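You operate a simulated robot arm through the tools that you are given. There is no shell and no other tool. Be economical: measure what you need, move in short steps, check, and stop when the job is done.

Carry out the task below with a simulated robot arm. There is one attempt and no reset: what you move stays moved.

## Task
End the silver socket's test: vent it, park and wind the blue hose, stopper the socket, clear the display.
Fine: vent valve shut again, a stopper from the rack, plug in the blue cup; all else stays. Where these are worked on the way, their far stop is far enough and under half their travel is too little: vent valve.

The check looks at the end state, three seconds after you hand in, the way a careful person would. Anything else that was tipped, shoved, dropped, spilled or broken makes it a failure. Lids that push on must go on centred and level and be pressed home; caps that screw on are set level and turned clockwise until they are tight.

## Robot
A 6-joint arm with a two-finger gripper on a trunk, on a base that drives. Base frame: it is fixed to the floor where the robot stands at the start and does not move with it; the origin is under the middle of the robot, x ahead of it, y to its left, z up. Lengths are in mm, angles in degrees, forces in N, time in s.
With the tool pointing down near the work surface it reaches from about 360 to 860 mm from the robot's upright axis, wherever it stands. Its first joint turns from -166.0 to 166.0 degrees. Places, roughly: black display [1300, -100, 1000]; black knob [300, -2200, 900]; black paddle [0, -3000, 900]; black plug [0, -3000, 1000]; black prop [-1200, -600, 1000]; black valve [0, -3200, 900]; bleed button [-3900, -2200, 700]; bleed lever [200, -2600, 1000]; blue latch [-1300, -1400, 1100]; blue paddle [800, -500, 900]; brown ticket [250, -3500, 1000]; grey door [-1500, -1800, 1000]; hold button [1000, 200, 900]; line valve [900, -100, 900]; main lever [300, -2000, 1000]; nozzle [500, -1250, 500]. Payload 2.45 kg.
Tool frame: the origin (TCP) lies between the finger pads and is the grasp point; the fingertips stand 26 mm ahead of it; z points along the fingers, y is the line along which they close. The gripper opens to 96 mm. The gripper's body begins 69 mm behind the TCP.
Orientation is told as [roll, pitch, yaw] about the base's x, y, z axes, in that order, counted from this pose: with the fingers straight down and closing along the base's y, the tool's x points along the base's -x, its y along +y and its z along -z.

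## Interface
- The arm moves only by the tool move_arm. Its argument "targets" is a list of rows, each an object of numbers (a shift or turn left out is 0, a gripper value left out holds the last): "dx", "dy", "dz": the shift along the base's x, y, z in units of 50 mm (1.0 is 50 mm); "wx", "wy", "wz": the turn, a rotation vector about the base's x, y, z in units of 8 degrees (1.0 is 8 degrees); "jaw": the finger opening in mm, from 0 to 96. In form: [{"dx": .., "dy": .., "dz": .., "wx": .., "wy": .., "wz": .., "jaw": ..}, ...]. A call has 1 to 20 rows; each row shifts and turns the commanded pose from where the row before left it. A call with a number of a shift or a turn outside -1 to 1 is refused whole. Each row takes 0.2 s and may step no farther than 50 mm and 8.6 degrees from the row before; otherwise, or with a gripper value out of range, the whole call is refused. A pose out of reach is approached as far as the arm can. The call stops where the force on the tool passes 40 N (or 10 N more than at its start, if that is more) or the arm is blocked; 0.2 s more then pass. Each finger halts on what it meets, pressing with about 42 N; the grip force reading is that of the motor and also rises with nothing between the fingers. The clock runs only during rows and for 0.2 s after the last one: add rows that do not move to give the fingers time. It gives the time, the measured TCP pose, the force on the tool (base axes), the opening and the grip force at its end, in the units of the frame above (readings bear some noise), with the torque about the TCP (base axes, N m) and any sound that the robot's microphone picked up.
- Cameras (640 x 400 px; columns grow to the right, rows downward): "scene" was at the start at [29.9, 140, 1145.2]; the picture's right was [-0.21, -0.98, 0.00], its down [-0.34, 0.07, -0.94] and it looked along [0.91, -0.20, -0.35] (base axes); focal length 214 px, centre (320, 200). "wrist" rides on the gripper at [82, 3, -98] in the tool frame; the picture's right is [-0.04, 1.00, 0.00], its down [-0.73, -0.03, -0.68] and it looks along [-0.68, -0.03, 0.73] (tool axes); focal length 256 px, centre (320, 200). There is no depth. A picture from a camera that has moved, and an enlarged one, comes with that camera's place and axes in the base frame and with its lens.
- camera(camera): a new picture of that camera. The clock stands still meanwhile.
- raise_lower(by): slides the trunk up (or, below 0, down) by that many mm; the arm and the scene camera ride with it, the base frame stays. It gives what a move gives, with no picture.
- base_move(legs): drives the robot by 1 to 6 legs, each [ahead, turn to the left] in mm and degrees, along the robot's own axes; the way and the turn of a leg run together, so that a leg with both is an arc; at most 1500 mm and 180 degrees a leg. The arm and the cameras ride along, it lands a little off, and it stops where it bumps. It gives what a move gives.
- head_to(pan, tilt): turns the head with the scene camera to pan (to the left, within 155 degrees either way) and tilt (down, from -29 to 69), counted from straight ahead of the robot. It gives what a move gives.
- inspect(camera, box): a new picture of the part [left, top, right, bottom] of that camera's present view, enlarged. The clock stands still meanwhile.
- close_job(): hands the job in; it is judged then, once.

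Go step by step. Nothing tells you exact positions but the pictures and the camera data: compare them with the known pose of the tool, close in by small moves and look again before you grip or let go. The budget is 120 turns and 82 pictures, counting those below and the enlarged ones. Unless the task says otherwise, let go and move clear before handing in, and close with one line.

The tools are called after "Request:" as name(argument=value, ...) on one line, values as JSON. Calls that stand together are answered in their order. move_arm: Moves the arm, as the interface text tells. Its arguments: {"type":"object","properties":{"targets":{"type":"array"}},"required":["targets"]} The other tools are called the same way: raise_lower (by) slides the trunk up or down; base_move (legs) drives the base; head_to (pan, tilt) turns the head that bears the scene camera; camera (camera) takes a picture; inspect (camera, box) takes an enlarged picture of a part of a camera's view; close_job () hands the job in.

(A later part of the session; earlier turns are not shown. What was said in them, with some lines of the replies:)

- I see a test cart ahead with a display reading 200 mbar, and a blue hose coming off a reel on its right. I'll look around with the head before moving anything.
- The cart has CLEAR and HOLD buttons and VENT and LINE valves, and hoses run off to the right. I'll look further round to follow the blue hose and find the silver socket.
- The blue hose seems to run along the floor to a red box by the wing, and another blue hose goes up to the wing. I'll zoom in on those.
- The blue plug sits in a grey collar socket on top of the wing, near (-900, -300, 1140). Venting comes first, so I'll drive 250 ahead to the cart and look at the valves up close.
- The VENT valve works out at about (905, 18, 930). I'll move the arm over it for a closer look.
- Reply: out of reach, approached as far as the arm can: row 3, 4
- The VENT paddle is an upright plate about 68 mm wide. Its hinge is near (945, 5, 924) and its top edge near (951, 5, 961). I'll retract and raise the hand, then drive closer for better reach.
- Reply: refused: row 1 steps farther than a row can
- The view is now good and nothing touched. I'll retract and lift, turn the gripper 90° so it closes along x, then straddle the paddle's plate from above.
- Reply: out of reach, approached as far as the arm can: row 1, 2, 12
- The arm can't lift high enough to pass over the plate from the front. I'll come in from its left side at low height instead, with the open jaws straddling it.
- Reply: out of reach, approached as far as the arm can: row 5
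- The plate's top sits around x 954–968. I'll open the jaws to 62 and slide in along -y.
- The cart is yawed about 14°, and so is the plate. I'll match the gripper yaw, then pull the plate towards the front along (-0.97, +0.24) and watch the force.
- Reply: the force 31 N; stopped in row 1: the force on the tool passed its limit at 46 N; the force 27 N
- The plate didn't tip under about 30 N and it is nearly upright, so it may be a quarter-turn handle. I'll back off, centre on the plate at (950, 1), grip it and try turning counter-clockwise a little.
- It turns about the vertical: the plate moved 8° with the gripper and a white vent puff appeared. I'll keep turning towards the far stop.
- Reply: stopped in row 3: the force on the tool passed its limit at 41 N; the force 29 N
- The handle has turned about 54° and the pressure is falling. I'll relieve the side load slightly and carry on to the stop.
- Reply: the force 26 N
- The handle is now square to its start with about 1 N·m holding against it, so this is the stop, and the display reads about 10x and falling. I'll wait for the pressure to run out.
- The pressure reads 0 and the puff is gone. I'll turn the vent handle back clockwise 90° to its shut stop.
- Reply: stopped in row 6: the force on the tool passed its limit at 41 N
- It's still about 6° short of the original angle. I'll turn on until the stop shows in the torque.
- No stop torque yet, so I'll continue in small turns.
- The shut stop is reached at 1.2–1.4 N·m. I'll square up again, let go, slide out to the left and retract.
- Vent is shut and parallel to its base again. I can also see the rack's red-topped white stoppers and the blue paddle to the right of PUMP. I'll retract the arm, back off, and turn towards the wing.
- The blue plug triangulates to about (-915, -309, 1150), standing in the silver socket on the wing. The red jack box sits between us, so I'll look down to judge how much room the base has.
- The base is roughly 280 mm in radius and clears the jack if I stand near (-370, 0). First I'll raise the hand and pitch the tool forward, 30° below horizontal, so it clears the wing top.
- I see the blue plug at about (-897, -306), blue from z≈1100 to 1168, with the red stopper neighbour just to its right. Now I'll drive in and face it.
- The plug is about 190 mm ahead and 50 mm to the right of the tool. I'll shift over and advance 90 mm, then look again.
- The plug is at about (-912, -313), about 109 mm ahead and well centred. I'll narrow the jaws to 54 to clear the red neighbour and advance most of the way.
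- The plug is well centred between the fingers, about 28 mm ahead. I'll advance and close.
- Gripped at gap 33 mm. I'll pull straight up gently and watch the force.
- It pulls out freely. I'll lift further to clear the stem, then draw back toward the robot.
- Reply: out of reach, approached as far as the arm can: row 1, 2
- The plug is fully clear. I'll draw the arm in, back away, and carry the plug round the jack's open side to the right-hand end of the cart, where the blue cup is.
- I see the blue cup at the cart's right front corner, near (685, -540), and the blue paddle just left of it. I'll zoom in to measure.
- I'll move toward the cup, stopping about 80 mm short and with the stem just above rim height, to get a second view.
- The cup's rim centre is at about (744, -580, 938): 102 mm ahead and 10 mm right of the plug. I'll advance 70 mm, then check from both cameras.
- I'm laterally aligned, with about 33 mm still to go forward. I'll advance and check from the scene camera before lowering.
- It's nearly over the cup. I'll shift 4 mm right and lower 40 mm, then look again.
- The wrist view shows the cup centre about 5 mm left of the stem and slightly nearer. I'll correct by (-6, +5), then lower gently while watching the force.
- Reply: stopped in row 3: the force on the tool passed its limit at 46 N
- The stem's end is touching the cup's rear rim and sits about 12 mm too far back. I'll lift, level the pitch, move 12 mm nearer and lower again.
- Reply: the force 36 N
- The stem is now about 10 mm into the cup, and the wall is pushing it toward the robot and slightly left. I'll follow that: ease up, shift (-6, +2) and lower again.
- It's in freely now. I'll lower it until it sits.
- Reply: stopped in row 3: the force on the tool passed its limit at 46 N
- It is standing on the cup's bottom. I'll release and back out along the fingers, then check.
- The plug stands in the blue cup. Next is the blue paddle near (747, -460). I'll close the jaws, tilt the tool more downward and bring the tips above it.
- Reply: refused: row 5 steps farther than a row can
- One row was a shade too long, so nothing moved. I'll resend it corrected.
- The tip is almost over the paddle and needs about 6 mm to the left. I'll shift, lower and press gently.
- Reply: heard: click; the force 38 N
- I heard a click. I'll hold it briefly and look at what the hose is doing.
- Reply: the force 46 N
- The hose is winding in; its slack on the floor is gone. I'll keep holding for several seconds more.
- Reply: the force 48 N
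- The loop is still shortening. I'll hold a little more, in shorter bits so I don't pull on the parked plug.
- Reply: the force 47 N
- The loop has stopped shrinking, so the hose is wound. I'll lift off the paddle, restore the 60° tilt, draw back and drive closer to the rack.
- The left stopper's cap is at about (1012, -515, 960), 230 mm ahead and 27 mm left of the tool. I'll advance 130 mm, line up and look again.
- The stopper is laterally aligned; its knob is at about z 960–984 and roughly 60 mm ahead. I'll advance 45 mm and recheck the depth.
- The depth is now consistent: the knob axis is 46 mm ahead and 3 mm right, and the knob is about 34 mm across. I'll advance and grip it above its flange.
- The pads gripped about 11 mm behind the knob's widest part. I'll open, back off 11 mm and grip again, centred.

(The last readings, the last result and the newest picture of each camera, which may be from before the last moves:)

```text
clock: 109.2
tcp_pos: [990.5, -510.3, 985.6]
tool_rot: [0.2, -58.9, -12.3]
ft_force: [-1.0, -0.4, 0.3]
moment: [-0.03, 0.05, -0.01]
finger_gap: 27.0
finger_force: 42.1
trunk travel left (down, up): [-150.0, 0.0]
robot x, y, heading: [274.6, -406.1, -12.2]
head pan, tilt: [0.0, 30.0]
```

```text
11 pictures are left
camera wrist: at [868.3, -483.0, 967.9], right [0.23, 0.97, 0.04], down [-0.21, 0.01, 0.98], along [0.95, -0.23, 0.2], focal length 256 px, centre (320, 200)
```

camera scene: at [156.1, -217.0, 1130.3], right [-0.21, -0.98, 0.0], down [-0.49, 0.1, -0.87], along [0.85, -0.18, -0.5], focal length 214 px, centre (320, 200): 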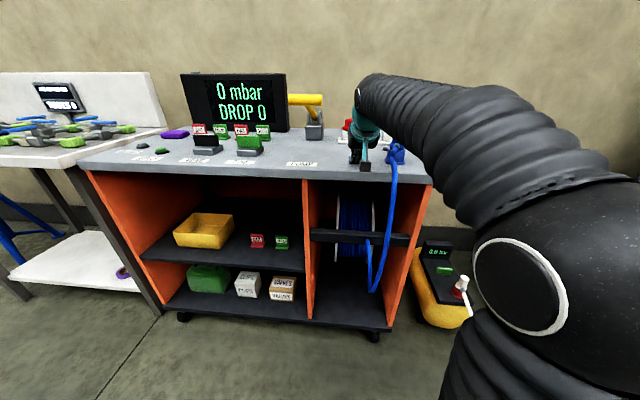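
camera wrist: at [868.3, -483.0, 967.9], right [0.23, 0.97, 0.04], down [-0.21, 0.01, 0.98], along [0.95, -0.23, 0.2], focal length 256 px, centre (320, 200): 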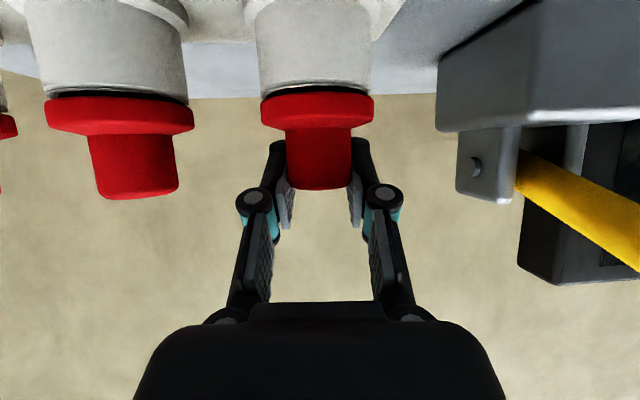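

The knob's axis is still about 20 mm behind the TCP, and the knob is 27 mm across. I'll back off 18 mm more and regrip so it's centred.

Request:
move_arm(targets=[{"jaw": 40}, {"jaw": 48}, {"dx": -0.35, "dy": 0.076}, {}, {"jaw": 36}, {"jaw": 15}, {"jaw": 10}, {}])

Request:
move_arm(targets=[{"dz": 0.15}, {"dz": 0.2}, {"dz": 0.3}, {"dz": 0.4}, {"dz": 0.5}, {"dz": 0.5}, {}])

Request:
camera(camera="wrist")

```text
clock: 111.0
tcp_pos: [971.2, -507.6, 985.4]
tool_rot: [0.2, -58.9, -12.2]
ft_force: [-0.5, -0.7, 0.7]
moment: [0.03, 0.01, -0.03]
finger_gap: 28.2
finger_force: 42.1
trunk travel left (down, up): [-150.0, 0.0]
robot x, y, heading: [272.3, -405.1, -12.4]
head pan, tilt: [0.0, 30.0]
```

```text
clock: 112.6
tcp_pos: [972.4, -508.7, 1089.4]
tool_rot: [0.1, -59.0, -12.2]
ft_force: [0.3, -0.6, -1.2]
moment: [0.01, 0.04, 0.02]
finger_gap: 27.9
finger_force: 41.5
trunk travel left (down, up): [-150.0, 0.0]
robot x, y, heading: [269.6, -406.1, -12.2]
head pan, tilt: [0.0, 30.0]
```

```text
10 pictures are left
camera wrist: at [850.3, -480.2, 1070.6], right [0.23, 0.97, 0.04], down [-0.2, 0.01, 0.98], along [0.95, -0.23, 0.2], focal length 256 px, centre (320, 200)
```

wrist: 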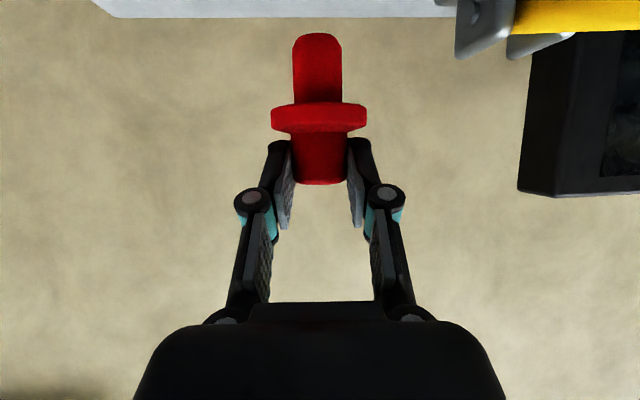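

The stopper is out and held upright, with its stem end about 71 mm below the TCP. I'll draw the arm in and raised, then retrace the route to the wing.

Request:
move_arm(targets=[{"dx": -0.7, "dy": 0.15, "dz": 0.5}, {"dx": -0.7, "dy": 0.15, "dz": 0.5}, {"dx": -0.7, "dy": 0.15, "dz": 0.5}, {"dx": -0.7, "dy": 0.15, "dz": 0.5}, {"dx": -0.7, "dy": 0.15, "dz": 0.2}, {"dx": -0.7, "dy": 0.15}, {}])

Request:
base_move(legs=[[-180, 0], [0, -54.5], [-570, 0], [0, -85]])

```text
clock: 114.2
tcp_pos: [762.7, -462.0, 1201.2]
tool_rot: [0.2, -58.9, -12.3]
ft_force: [0.5, -0.1, -1.0]
moment: [0.0, 0.0, 0.0]
finger_gap: 27.9
finger_force: 41.9
trunk travel left (down, up): [-150.0, 0.0]
robot x, y, heading: [276.5, -407.3, -12.2]
head pan, tilt: [0.0, 30.0]
```

```text
clock: 124.7
tcp_pos: [-548.0, -92.2, 1199.9]
tool_rot: [0.2, -58.9, -154.3]
ft_force: [0.7, -0.5, -0.8]
moment: [-0.01, 0.03, 0.03]
finger_gap: 28.0
finger_force: 42.2
trunk travel left (down, up): [-150.0, 0.0]
robot x, y, heading: [-127.9, 164.6, -154.1]
head pan, tilt: [0.0, 30.0]
```

Request:
base_move(legs=[[0, 8.4], [290, 0], [0, -6]])

Request:
camera(camera="wrist")

```text
clock: 127.9
tcp_pos: [-775.2, -272.3, 1199.9]
tool_rot: [0.2, -58.9, -151.9]
ft_force: [0.6, -0.4, -0.1]
moment: [0.03, -0.03, 0.01]
finger_gap: 27.8
finger_force: 42.2
trunk travel left (down, up): [-150.0, 0.0]
robot x, y, heading: [-367.7, 0.7, -151.7]
head pan, tilt: [0.0, 30.0]
```

```text
9 pictures are left
camera wrist: at [-662.0, -215.9, 1181.5], right [0.45, -0.89, 0.04], down [0.16, 0.12, 0.98], along [-0.88, -0.44, 0.2], focal length 256 px, centre (320, 200)
```

wrist: 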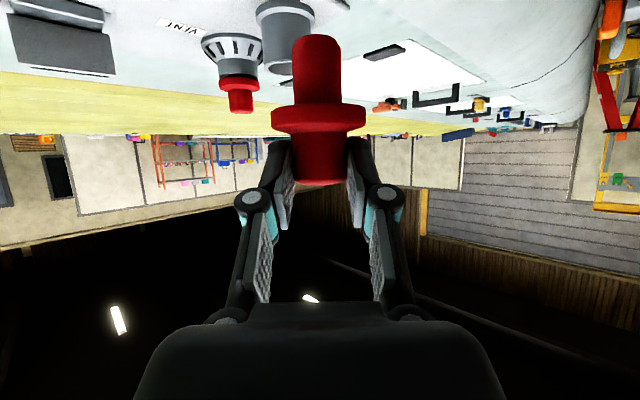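

I'm back at the same stance, and the socket lines up with the earlier figure of about (-919, -312), top at about 1107. I'll move over it with the stem 20 mm above the rim.

Request:
move_arm(targets=[{"dx": -0.7, "dy": -0.2}, {"dx": -0.7, "dy": -0.2}, {"dx": -0.7, "dy": -0.2}, {"dx": -0.7, "dy": -0.2}, {}])

Request:
head_to(pan=0, tilt=15)

Request:
inspect(camera="wrist", box=[200, 0, 440, 150])

Request:
inspect(camera="scene", box=[320, 90, 440, 190])

```text
clock: 129.1
tcp_pos: [-917.4, -312.8, 1199.8]
tool_rot: [0.2, -58.9, -151.8]
ft_force: [0.0, -0.4, -0.9]
moment: [-0.03, 0.0, 0.02]
finger_gap: 27.9
finger_force: 41.8
trunk travel left (down, up): [-150.0, 0.0]
robot x, y, heading: [-366.8, 2.0, -151.5]
head pan, tilt: [0.0, 30.0]
```

```text
clock: 129.8
tcp_pos: [-917.8, -311.5, 1200.5]
tool_rot: [0.2, -58.9, -151.9]
ft_force: [0.2, 1.0, -1.2]
moment: [0.01, -0.04, 0.02]
finger_gap: 27.9
finger_force: 41.8
trunk travel left (down, up): [-150.0, 0.0]
robot x, y, heading: [-363.5, 2.6, -151.8]
head pan, tilt: [0.0, 15.0]
```

```text
2.67 times, centred on (320, 75) of wrist
camera zoom: at [-803.8, -256.3, 1181.1], right [0.45, -0.89, 0.04], down [0.16, 0.12, 0.98], along [-0.88, -0.44, 0.2], focal length 683 px, centre (320, 533)
```

zoom: 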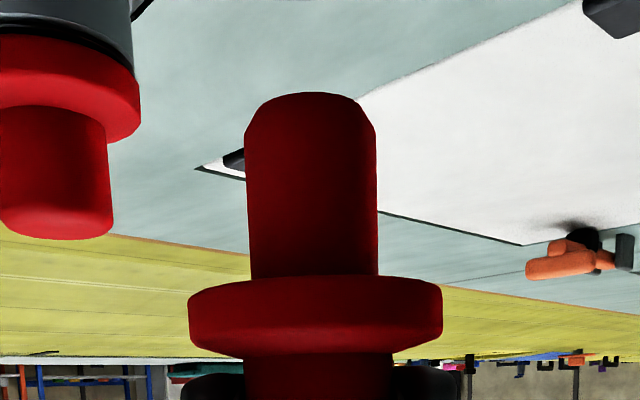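

```text
4.00 times, centred on (380, 140) of scene
camera zoom: at [-322.3, -150.5, 1154.3], right [-0.47, 0.88, 0.0], down [0.23, 0.12, -0.97], along [-0.85, -0.46, -0.26], focal length 858 px, centre (80, 440)
```

zoom: 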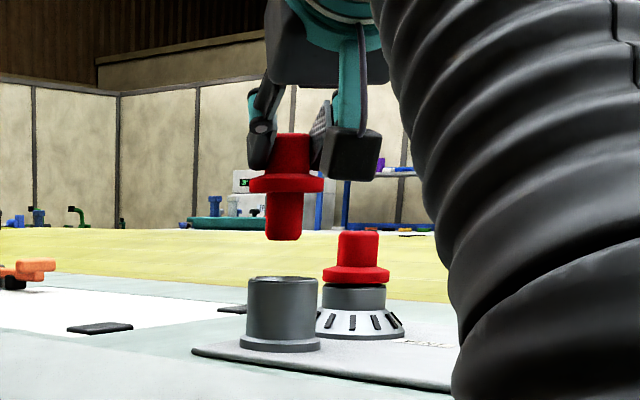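

Both views show the stem centred over the socket. I'll lower it gently in small steps.

Request:
move_arm(targets=[{"dz": -0.3}, {"dz": -0.2}, {"dz": -0.12}, {"dz": -0.12}, {"dz": -0.1}, {"dz": -0.1}])

```text
clock: 131.2
tcp_pos: [-910.4, -309.3, 1158.7]
tool_rot: [0.2, -59.5, -152.0]
ft_force: [14.1, 9.4, 27.1]
moment: [0.24, -0.26, 0.0]
finger_gap: 28.0
finger_force: 42.7
trunk travel left (down, up): [-150.0, 0.0]
robot x, y, heading: [-367.0, 1.1, -151.8]
head pan, tilt: [0.0, 15.0]
```

It has entered partly, but the rim is pushing it toward the robot by about 7 mm. I'll follow that push and continue down.

Request:
move_arm(targets=[{"dz": 0.1}, {"dx": 0.14, "dy": 0.06}, {"dz": -0.1}, {"dz": -0.08}, {"dz": -0.08}])

```text
clock: 132.4
tcp_pos: [-909.3, -308.0, 1144.4]
tool_rot: [0.2, -58.9, -152.0]
ft_force: [0.1, 0.3, -0.9]
moment: [0.03, 0.01, 0.0]
finger_gap: 28.0
finger_force: 41.9
trunk travel left (down, up): [-150.0, 0.0]
robot x, y, heading: [-367.9, 4.4, -151.7]
head pan, tilt: [0.0, 15.0]
```

Free of load at z 1144, so it's in the bore. I'll press down until it seats.

Request:
move_arm(targets=[{"dz": -0.08}, {"dz": -0.08}, {"dz": -0.08}, {"dz": -0.08}, {"dz": -0.08}])

Request:
inspect(camera="scene", box=[320, 90, 440, 190])

```text
clock: 133.1
tcp_pos: [-908.3, -307.2, 1144.8]
tool_rot: [0.2, -60.0, -151.9]
ft_force: [-0.7, -0.4, 7.1]
moment: [-0.01, 0.12, 0.03]
finger_gap: 28.1
finger_force: 41.6
trunk travel left (down, up): [-150.0, 0.0]
robot x, y, heading: [-366.4, 0.3, -151.5]
head pan, tilt: [0.0, 15.0]
stopped in row 3: the force on the tool passed its limit at 42 N (the readings are from after the stop); the commanded pose is now the measured one
```

```text
4.00 times, centred on (380, 140) of scene
camera zoom: at [-322.3, -150.4, 1154.1], right [-0.47, 0.88, 0.0], down [0.23, 0.12, -0.97], along [-0.85, -0.46, -0.26], focal length 858 px, centre (80, 440)
```

zoom: 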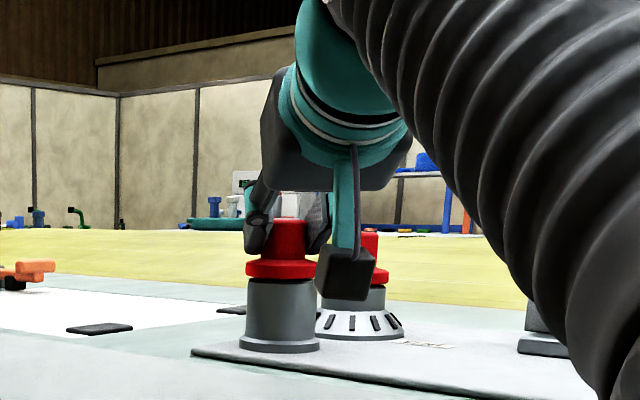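

The stopper's flange sits flush and level on the silver socket. I'll let go, back out along the fingers and draw the arm in.

Request:
move_arm(targets=[{"jaw": 38}, {"jaw": 50}, {"jaw": 50}, {"dx": 0.35, "dy": 0.19, "dz": 0.22}, {"dx": 0.7, "dy": 0.38, "dz": 0.4}, {"dx": 0.8, "dy": 0.4, "dz": 0.3}, {"dx": 0.8, "dy": 0.4}, {}])

Request:
inspect(camera="scene", box=[320, 90, 440, 190])

```text
clock: 134.9
tcp_pos: [-775.1, -240.8, 1190.6]
tool_rot: [0.2, -59.7, -152.1]
ft_force: [-0.2, 0.2, -0.6]
moment: [0.01, 0.0, 0.01]
finger_gap: 49.9
finger_force: 0.1
trunk travel left (down, up): [-150.0, 0.0]
robot x, y, heading: [-366.0, -0.6, -151.7]
head pan, tilt: [0.0, 15.0]
```

```text
4.00 times, centred on (380, 140) of scene
camera zoom: at [-322.5, -150.5, 1154.4], right [-0.47, 0.88, 0.0], down [0.23, 0.12, -0.97], along [-0.85, -0.46, -0.26], focal length 858 px, centre (80, 440)
```

zoom: 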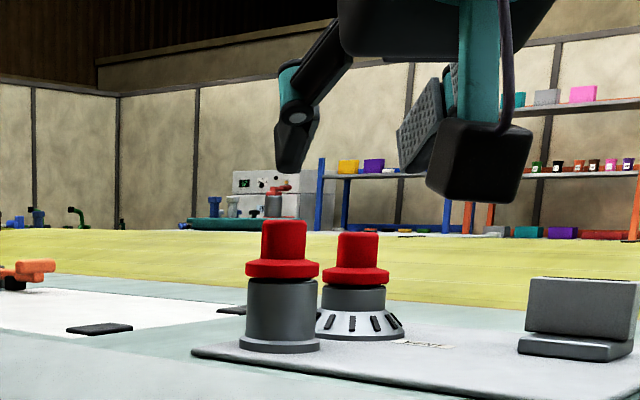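

The socket is stoppered cleanly. Last is the CLEAR button, near (1066, 255) on the cart's left, so I'll back away and drive there.

Request:
base_move(legs=[[-300, 0], [0, 150.5], [505, 0]])

```text
clock: 145.4
tcp_pos: [861.3, 39.6, 1191.4]
tool_rot: [0.3, -59.8, -7.6]
ft_force: [0.3, -0.5, 1.2]
moment: [0.02, 0.01, -0.02]
finger_gap: 49.7
finger_force: 0.0
trunk travel left (down, up): [-150.0, 0.0]
robot x, y, heading: [388.3, 78.5, -7.4]
head pan, tilt: [0.0, 15.0]
```

Request:
base_move(legs=[[0, 20]])

Request:
move_arm(targets=[{"dz": -0.8, "jaw": 0}, {"dz": -0.8, "wx": -0.21, "wy": 0.97}, {"dz": -0.8, "wx": -0.21, "wy": 0.97}, {"dx": 0.6, "dy": 0.15, "dz": -0.4, "wx": -0.1, "wy": 0.45}, {"dx": 0.7, "dy": 0.15, "dz": -0.4}, {"dx": 0.7, "dy": 0.15, "dz": -0.4}, {}])

Request:
camera(camera="wrist")

```text
clock: 146.9
tcp_pos: [845.2, 208.4, 1191.7]
tool_rot: [0.1, -60.0, 13.1]
ft_force: [-0.2, 1.5, 0.5]
moment: [0.0, -0.02, -0.02]
finger_gap: 50.0
finger_force: 0.0
trunk travel left (down, up): [-150.0, 0.0]
robot x, y, heading: [384.3, 78.3, 13.5]
head pan, tilt: [0.0, 15.0]
```

```text
clock: 148.6
tcp_pos: [943.1, 229.8, 1010.7]
tool_rot: [0.5, -40.2, 12.8]
ft_force: [-0.3, 0.4, 0.1]
moment: [0.02, 0.01, 0.0]
finger_gap: 0.1
finger_force: 28.6
trunk travel left (down, up): [-150.0, 0.0]
robot x, y, heading: [387.3, 76.5, 13.6]
head pan, tilt: [0.0, 15.0]
```

```text
4 pictures are left
camera wrist: at [820.9, 203.0, 1032.6], right [-0.2, 0.98, 0.03], down [0.13, -0.01, 0.99], along [0.97, 0.2, -0.12], focal length 256 px, centre (320, 200)
```

wrist: 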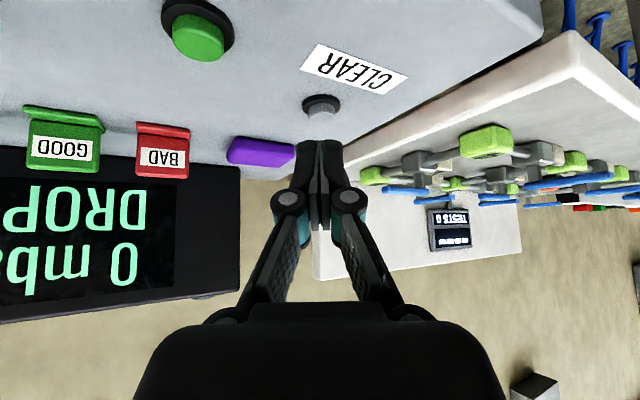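

CLEAR lies dead ahead at about (1050, 255, 918). I'll bring the tip just above it.

Request:
move_arm(targets=[{"dx": 0.6, "dy": 0.13, "dz": -0.1}, {"dx": 0.6, "dy": 0.13, "dz": -0.3}, {"dx": 0.6, "dy": 0.13, "dz": -0.4}, {"dz": -0.35}, {}])

Request:
inspect(camera="wrist", box=[220, 0, 420, 200])

```text
clock: 149.8
tcp_pos: [1038.1, 250.5, 955.2]
tool_rot: [0.6, -40.3, 12.8]
ft_force: [-0.3, 0.2, 0.3]
moment: [-0.02, 0.02, -0.02]
finger_gap: 0.0
finger_force: 28.3
trunk travel left (down, up): [-150.0, 0.0]
robot x, y, heading: [386.7, 81.2, 13.4]
head pan, tilt: [0.0, 15.0]
```

```text
2.00 times, centred on (320, 100) of wrist
camera zoom: at [915.2, 222.8, 978.8], right [-0.2, 0.98, 0.03], down [0.13, -0.01, 0.99], along [0.97, 0.2, -0.12], focal length 512 px, centre (320, 400)
```

zoom: 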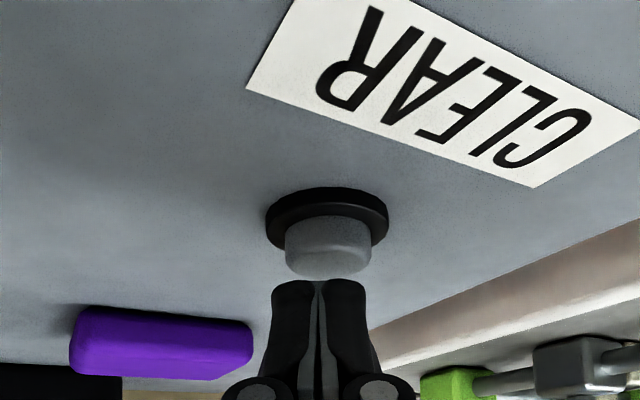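

The tip is right above the button, about 2 mm to one side. I'll correct that and press gently until it clicks.

Request:
move_arm(targets=[{"dy": 0.05, "dz": -0.1}, {"dz": -0.1}, {"dz": -0.1}, {"dz": -0.08}, {"dz": -0.08}, {"dz": -0.08}])

```text
clock: 151.2
tcp_pos: [1036.6, 253.8, 927.7]
tool_rot: [0.5, -40.3, 12.8]
ft_force: [-0.5, -0.2, 2.7]
moment: [-0.02, -0.05, -0.02]
finger_gap: 6.1
finger_force: 28.6
trunk travel left (down, up): [-150.0, 0.0]
robot x, y, heading: [390.1, 77.2, 13.4]
head pan, tilt: [0.0, 15.0]
heard: click
```

Click heard. I'll lift off, draw back and check the display.

Request:
move_arm(targets=[{"dz": 0.5}, {"dz": 0.7}, {"dz": 0.7, "dx": -0.5}, {"dx": -0.9, "dy": -0.2, "dz": 0.3}, {"dx": -0.9, "dy": -0.2}, {"dx": -0.9, "dy": -0.2}, {}])

Request:
head_to(pan=-30, tilt=28)

Request:
camera(camera="scene")

```text
clock: 152.8
tcp_pos: [877.1, 223.4, 1037.3]
tool_rot: [0.4, -40.3, 12.8]
ft_force: [0.1, -0.3, -1.1]
moment: [-0.02, 0.02, 0.0]
finger_gap: 0.1
finger_force: 28.6
trunk travel left (down, up): [-150.0, 0.0]
robot x, y, heading: [390.2, 82.1, 13.4]
head pan, tilt: [0.0, 15.0]
```

```text
clock: 153.7
tcp_pos: [877.7, 224.1, 1038.5]
tool_rot: [0.5, -40.3, 12.8]
ft_force: [-0.4, -0.2, -0.2]
moment: [0.01, 0.01, -0.02]
finger_gap: 0.0
finger_force: 28.6
trunk travel left (down, up): [-150.0, 0.0]
robot x, y, heading: [389.1, 76.1, 13.3]
head pan, tilt: [-30.0, 28.0]
```

```text
2 pictures are left
camera scene: at [380.0, 195.1, 1133.4], right [-0.29, -0.96, 0.0], down [-0.45, 0.13, -0.88], along [0.85, -0.25, -0.47], focal length 214 px, centre (320, 200)
```

scene: 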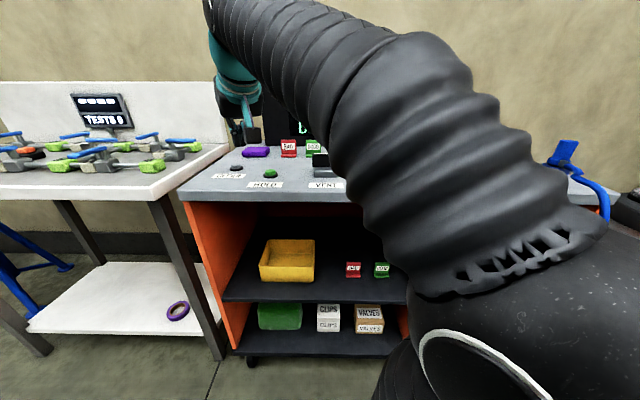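

The arm hides the display, and the blue plug looks tilted in its cup. I'll back away, turn the arm aside and check.

Request:
base_move(legs=[[-350, 0], [0, 45]])

Request:
head_to(pan=-80, tilt=22)

Request:
camera(camera="scene")

```text
clock: 158.1
tcp_pos: [288.4, 452.0, 1038.0]
tool_rot: [0.6, -40.2, 58.9]
ft_force: [-0.2, 0.2, 0.9]
moment: [-0.01, 0.01, 0.03]
finger_gap: 0.3
finger_force: 28.8
trunk travel left (down, up): [-150.0, 0.0]
robot x, y, heading: [51.7, 3.0, 59.1]
head pan, tilt: [-30.0, 28.0]
```

```text
clock: 159.2
tcp_pos: [290.3, 453.3, 1037.6]
tool_rot: [0.5, -40.2, 58.8]
ft_force: [0.8, 0.4, -0.1]
moment: [0.02, 0.02, 0.01]
finger_gap: 0.0
finger_force: 28.4
trunk travel left (down, up): [-150.0, 0.0]
robot x, y, heading: [50.8, -2.5, 59.3]
head pan, tilt: [-80.0, 22.0]
```

```text
1 pictures are left
camera scene: at [-27.6, -1.6, 1143.0], right [-0.35, -0.94, 0.0], down [-0.35, 0.13, -0.93], along [0.87, -0.33, -0.37], focal length 214 px, centre (320, 200)
```

scene: 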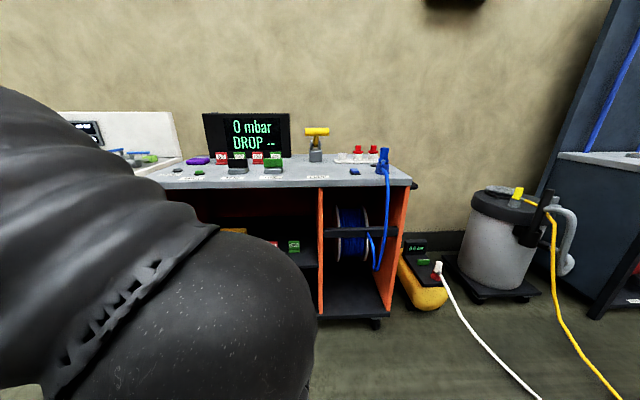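

The display shows 0 mbar and DROP --, so it's cleared. I'll spend the last picture on the parked plug.

Request:
inspect(camera="scene", box=[330, 135, 426, 195])

```text
6.67 times, centred on (378, 165) of scene
camera zoom: at [-27.6, -1.6, 1143.0], right [-0.35, -0.94, 0.0], down [-0.35, 0.13, -0.93], along [0.87, -0.33, -0.37], focal length 1430 px, centre (-67, 433)
```

zoom: 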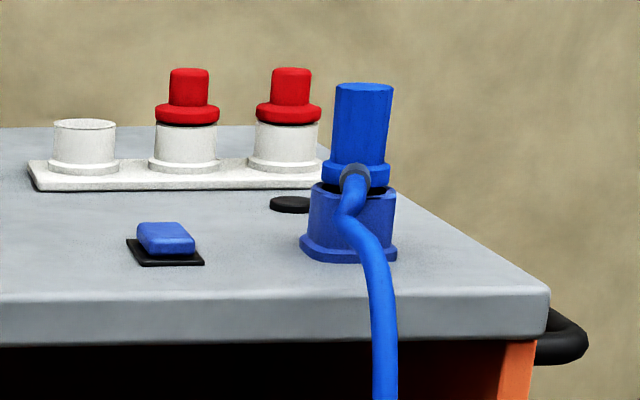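

The plug stands level in the blue cup, the hose is wound, one stopper is gone from the rack to the socket, and everything else on the cart looks undisturbed. Handing in.

Request:
close_job()

```text
The job is handed in.
```

The silver socket's test is ended and handed in: vented to 0 mbar with the vent valve shut again, blue plug in its cup and hose wound, a rack stopper seated in the socket, and the display cleared (DROP --).
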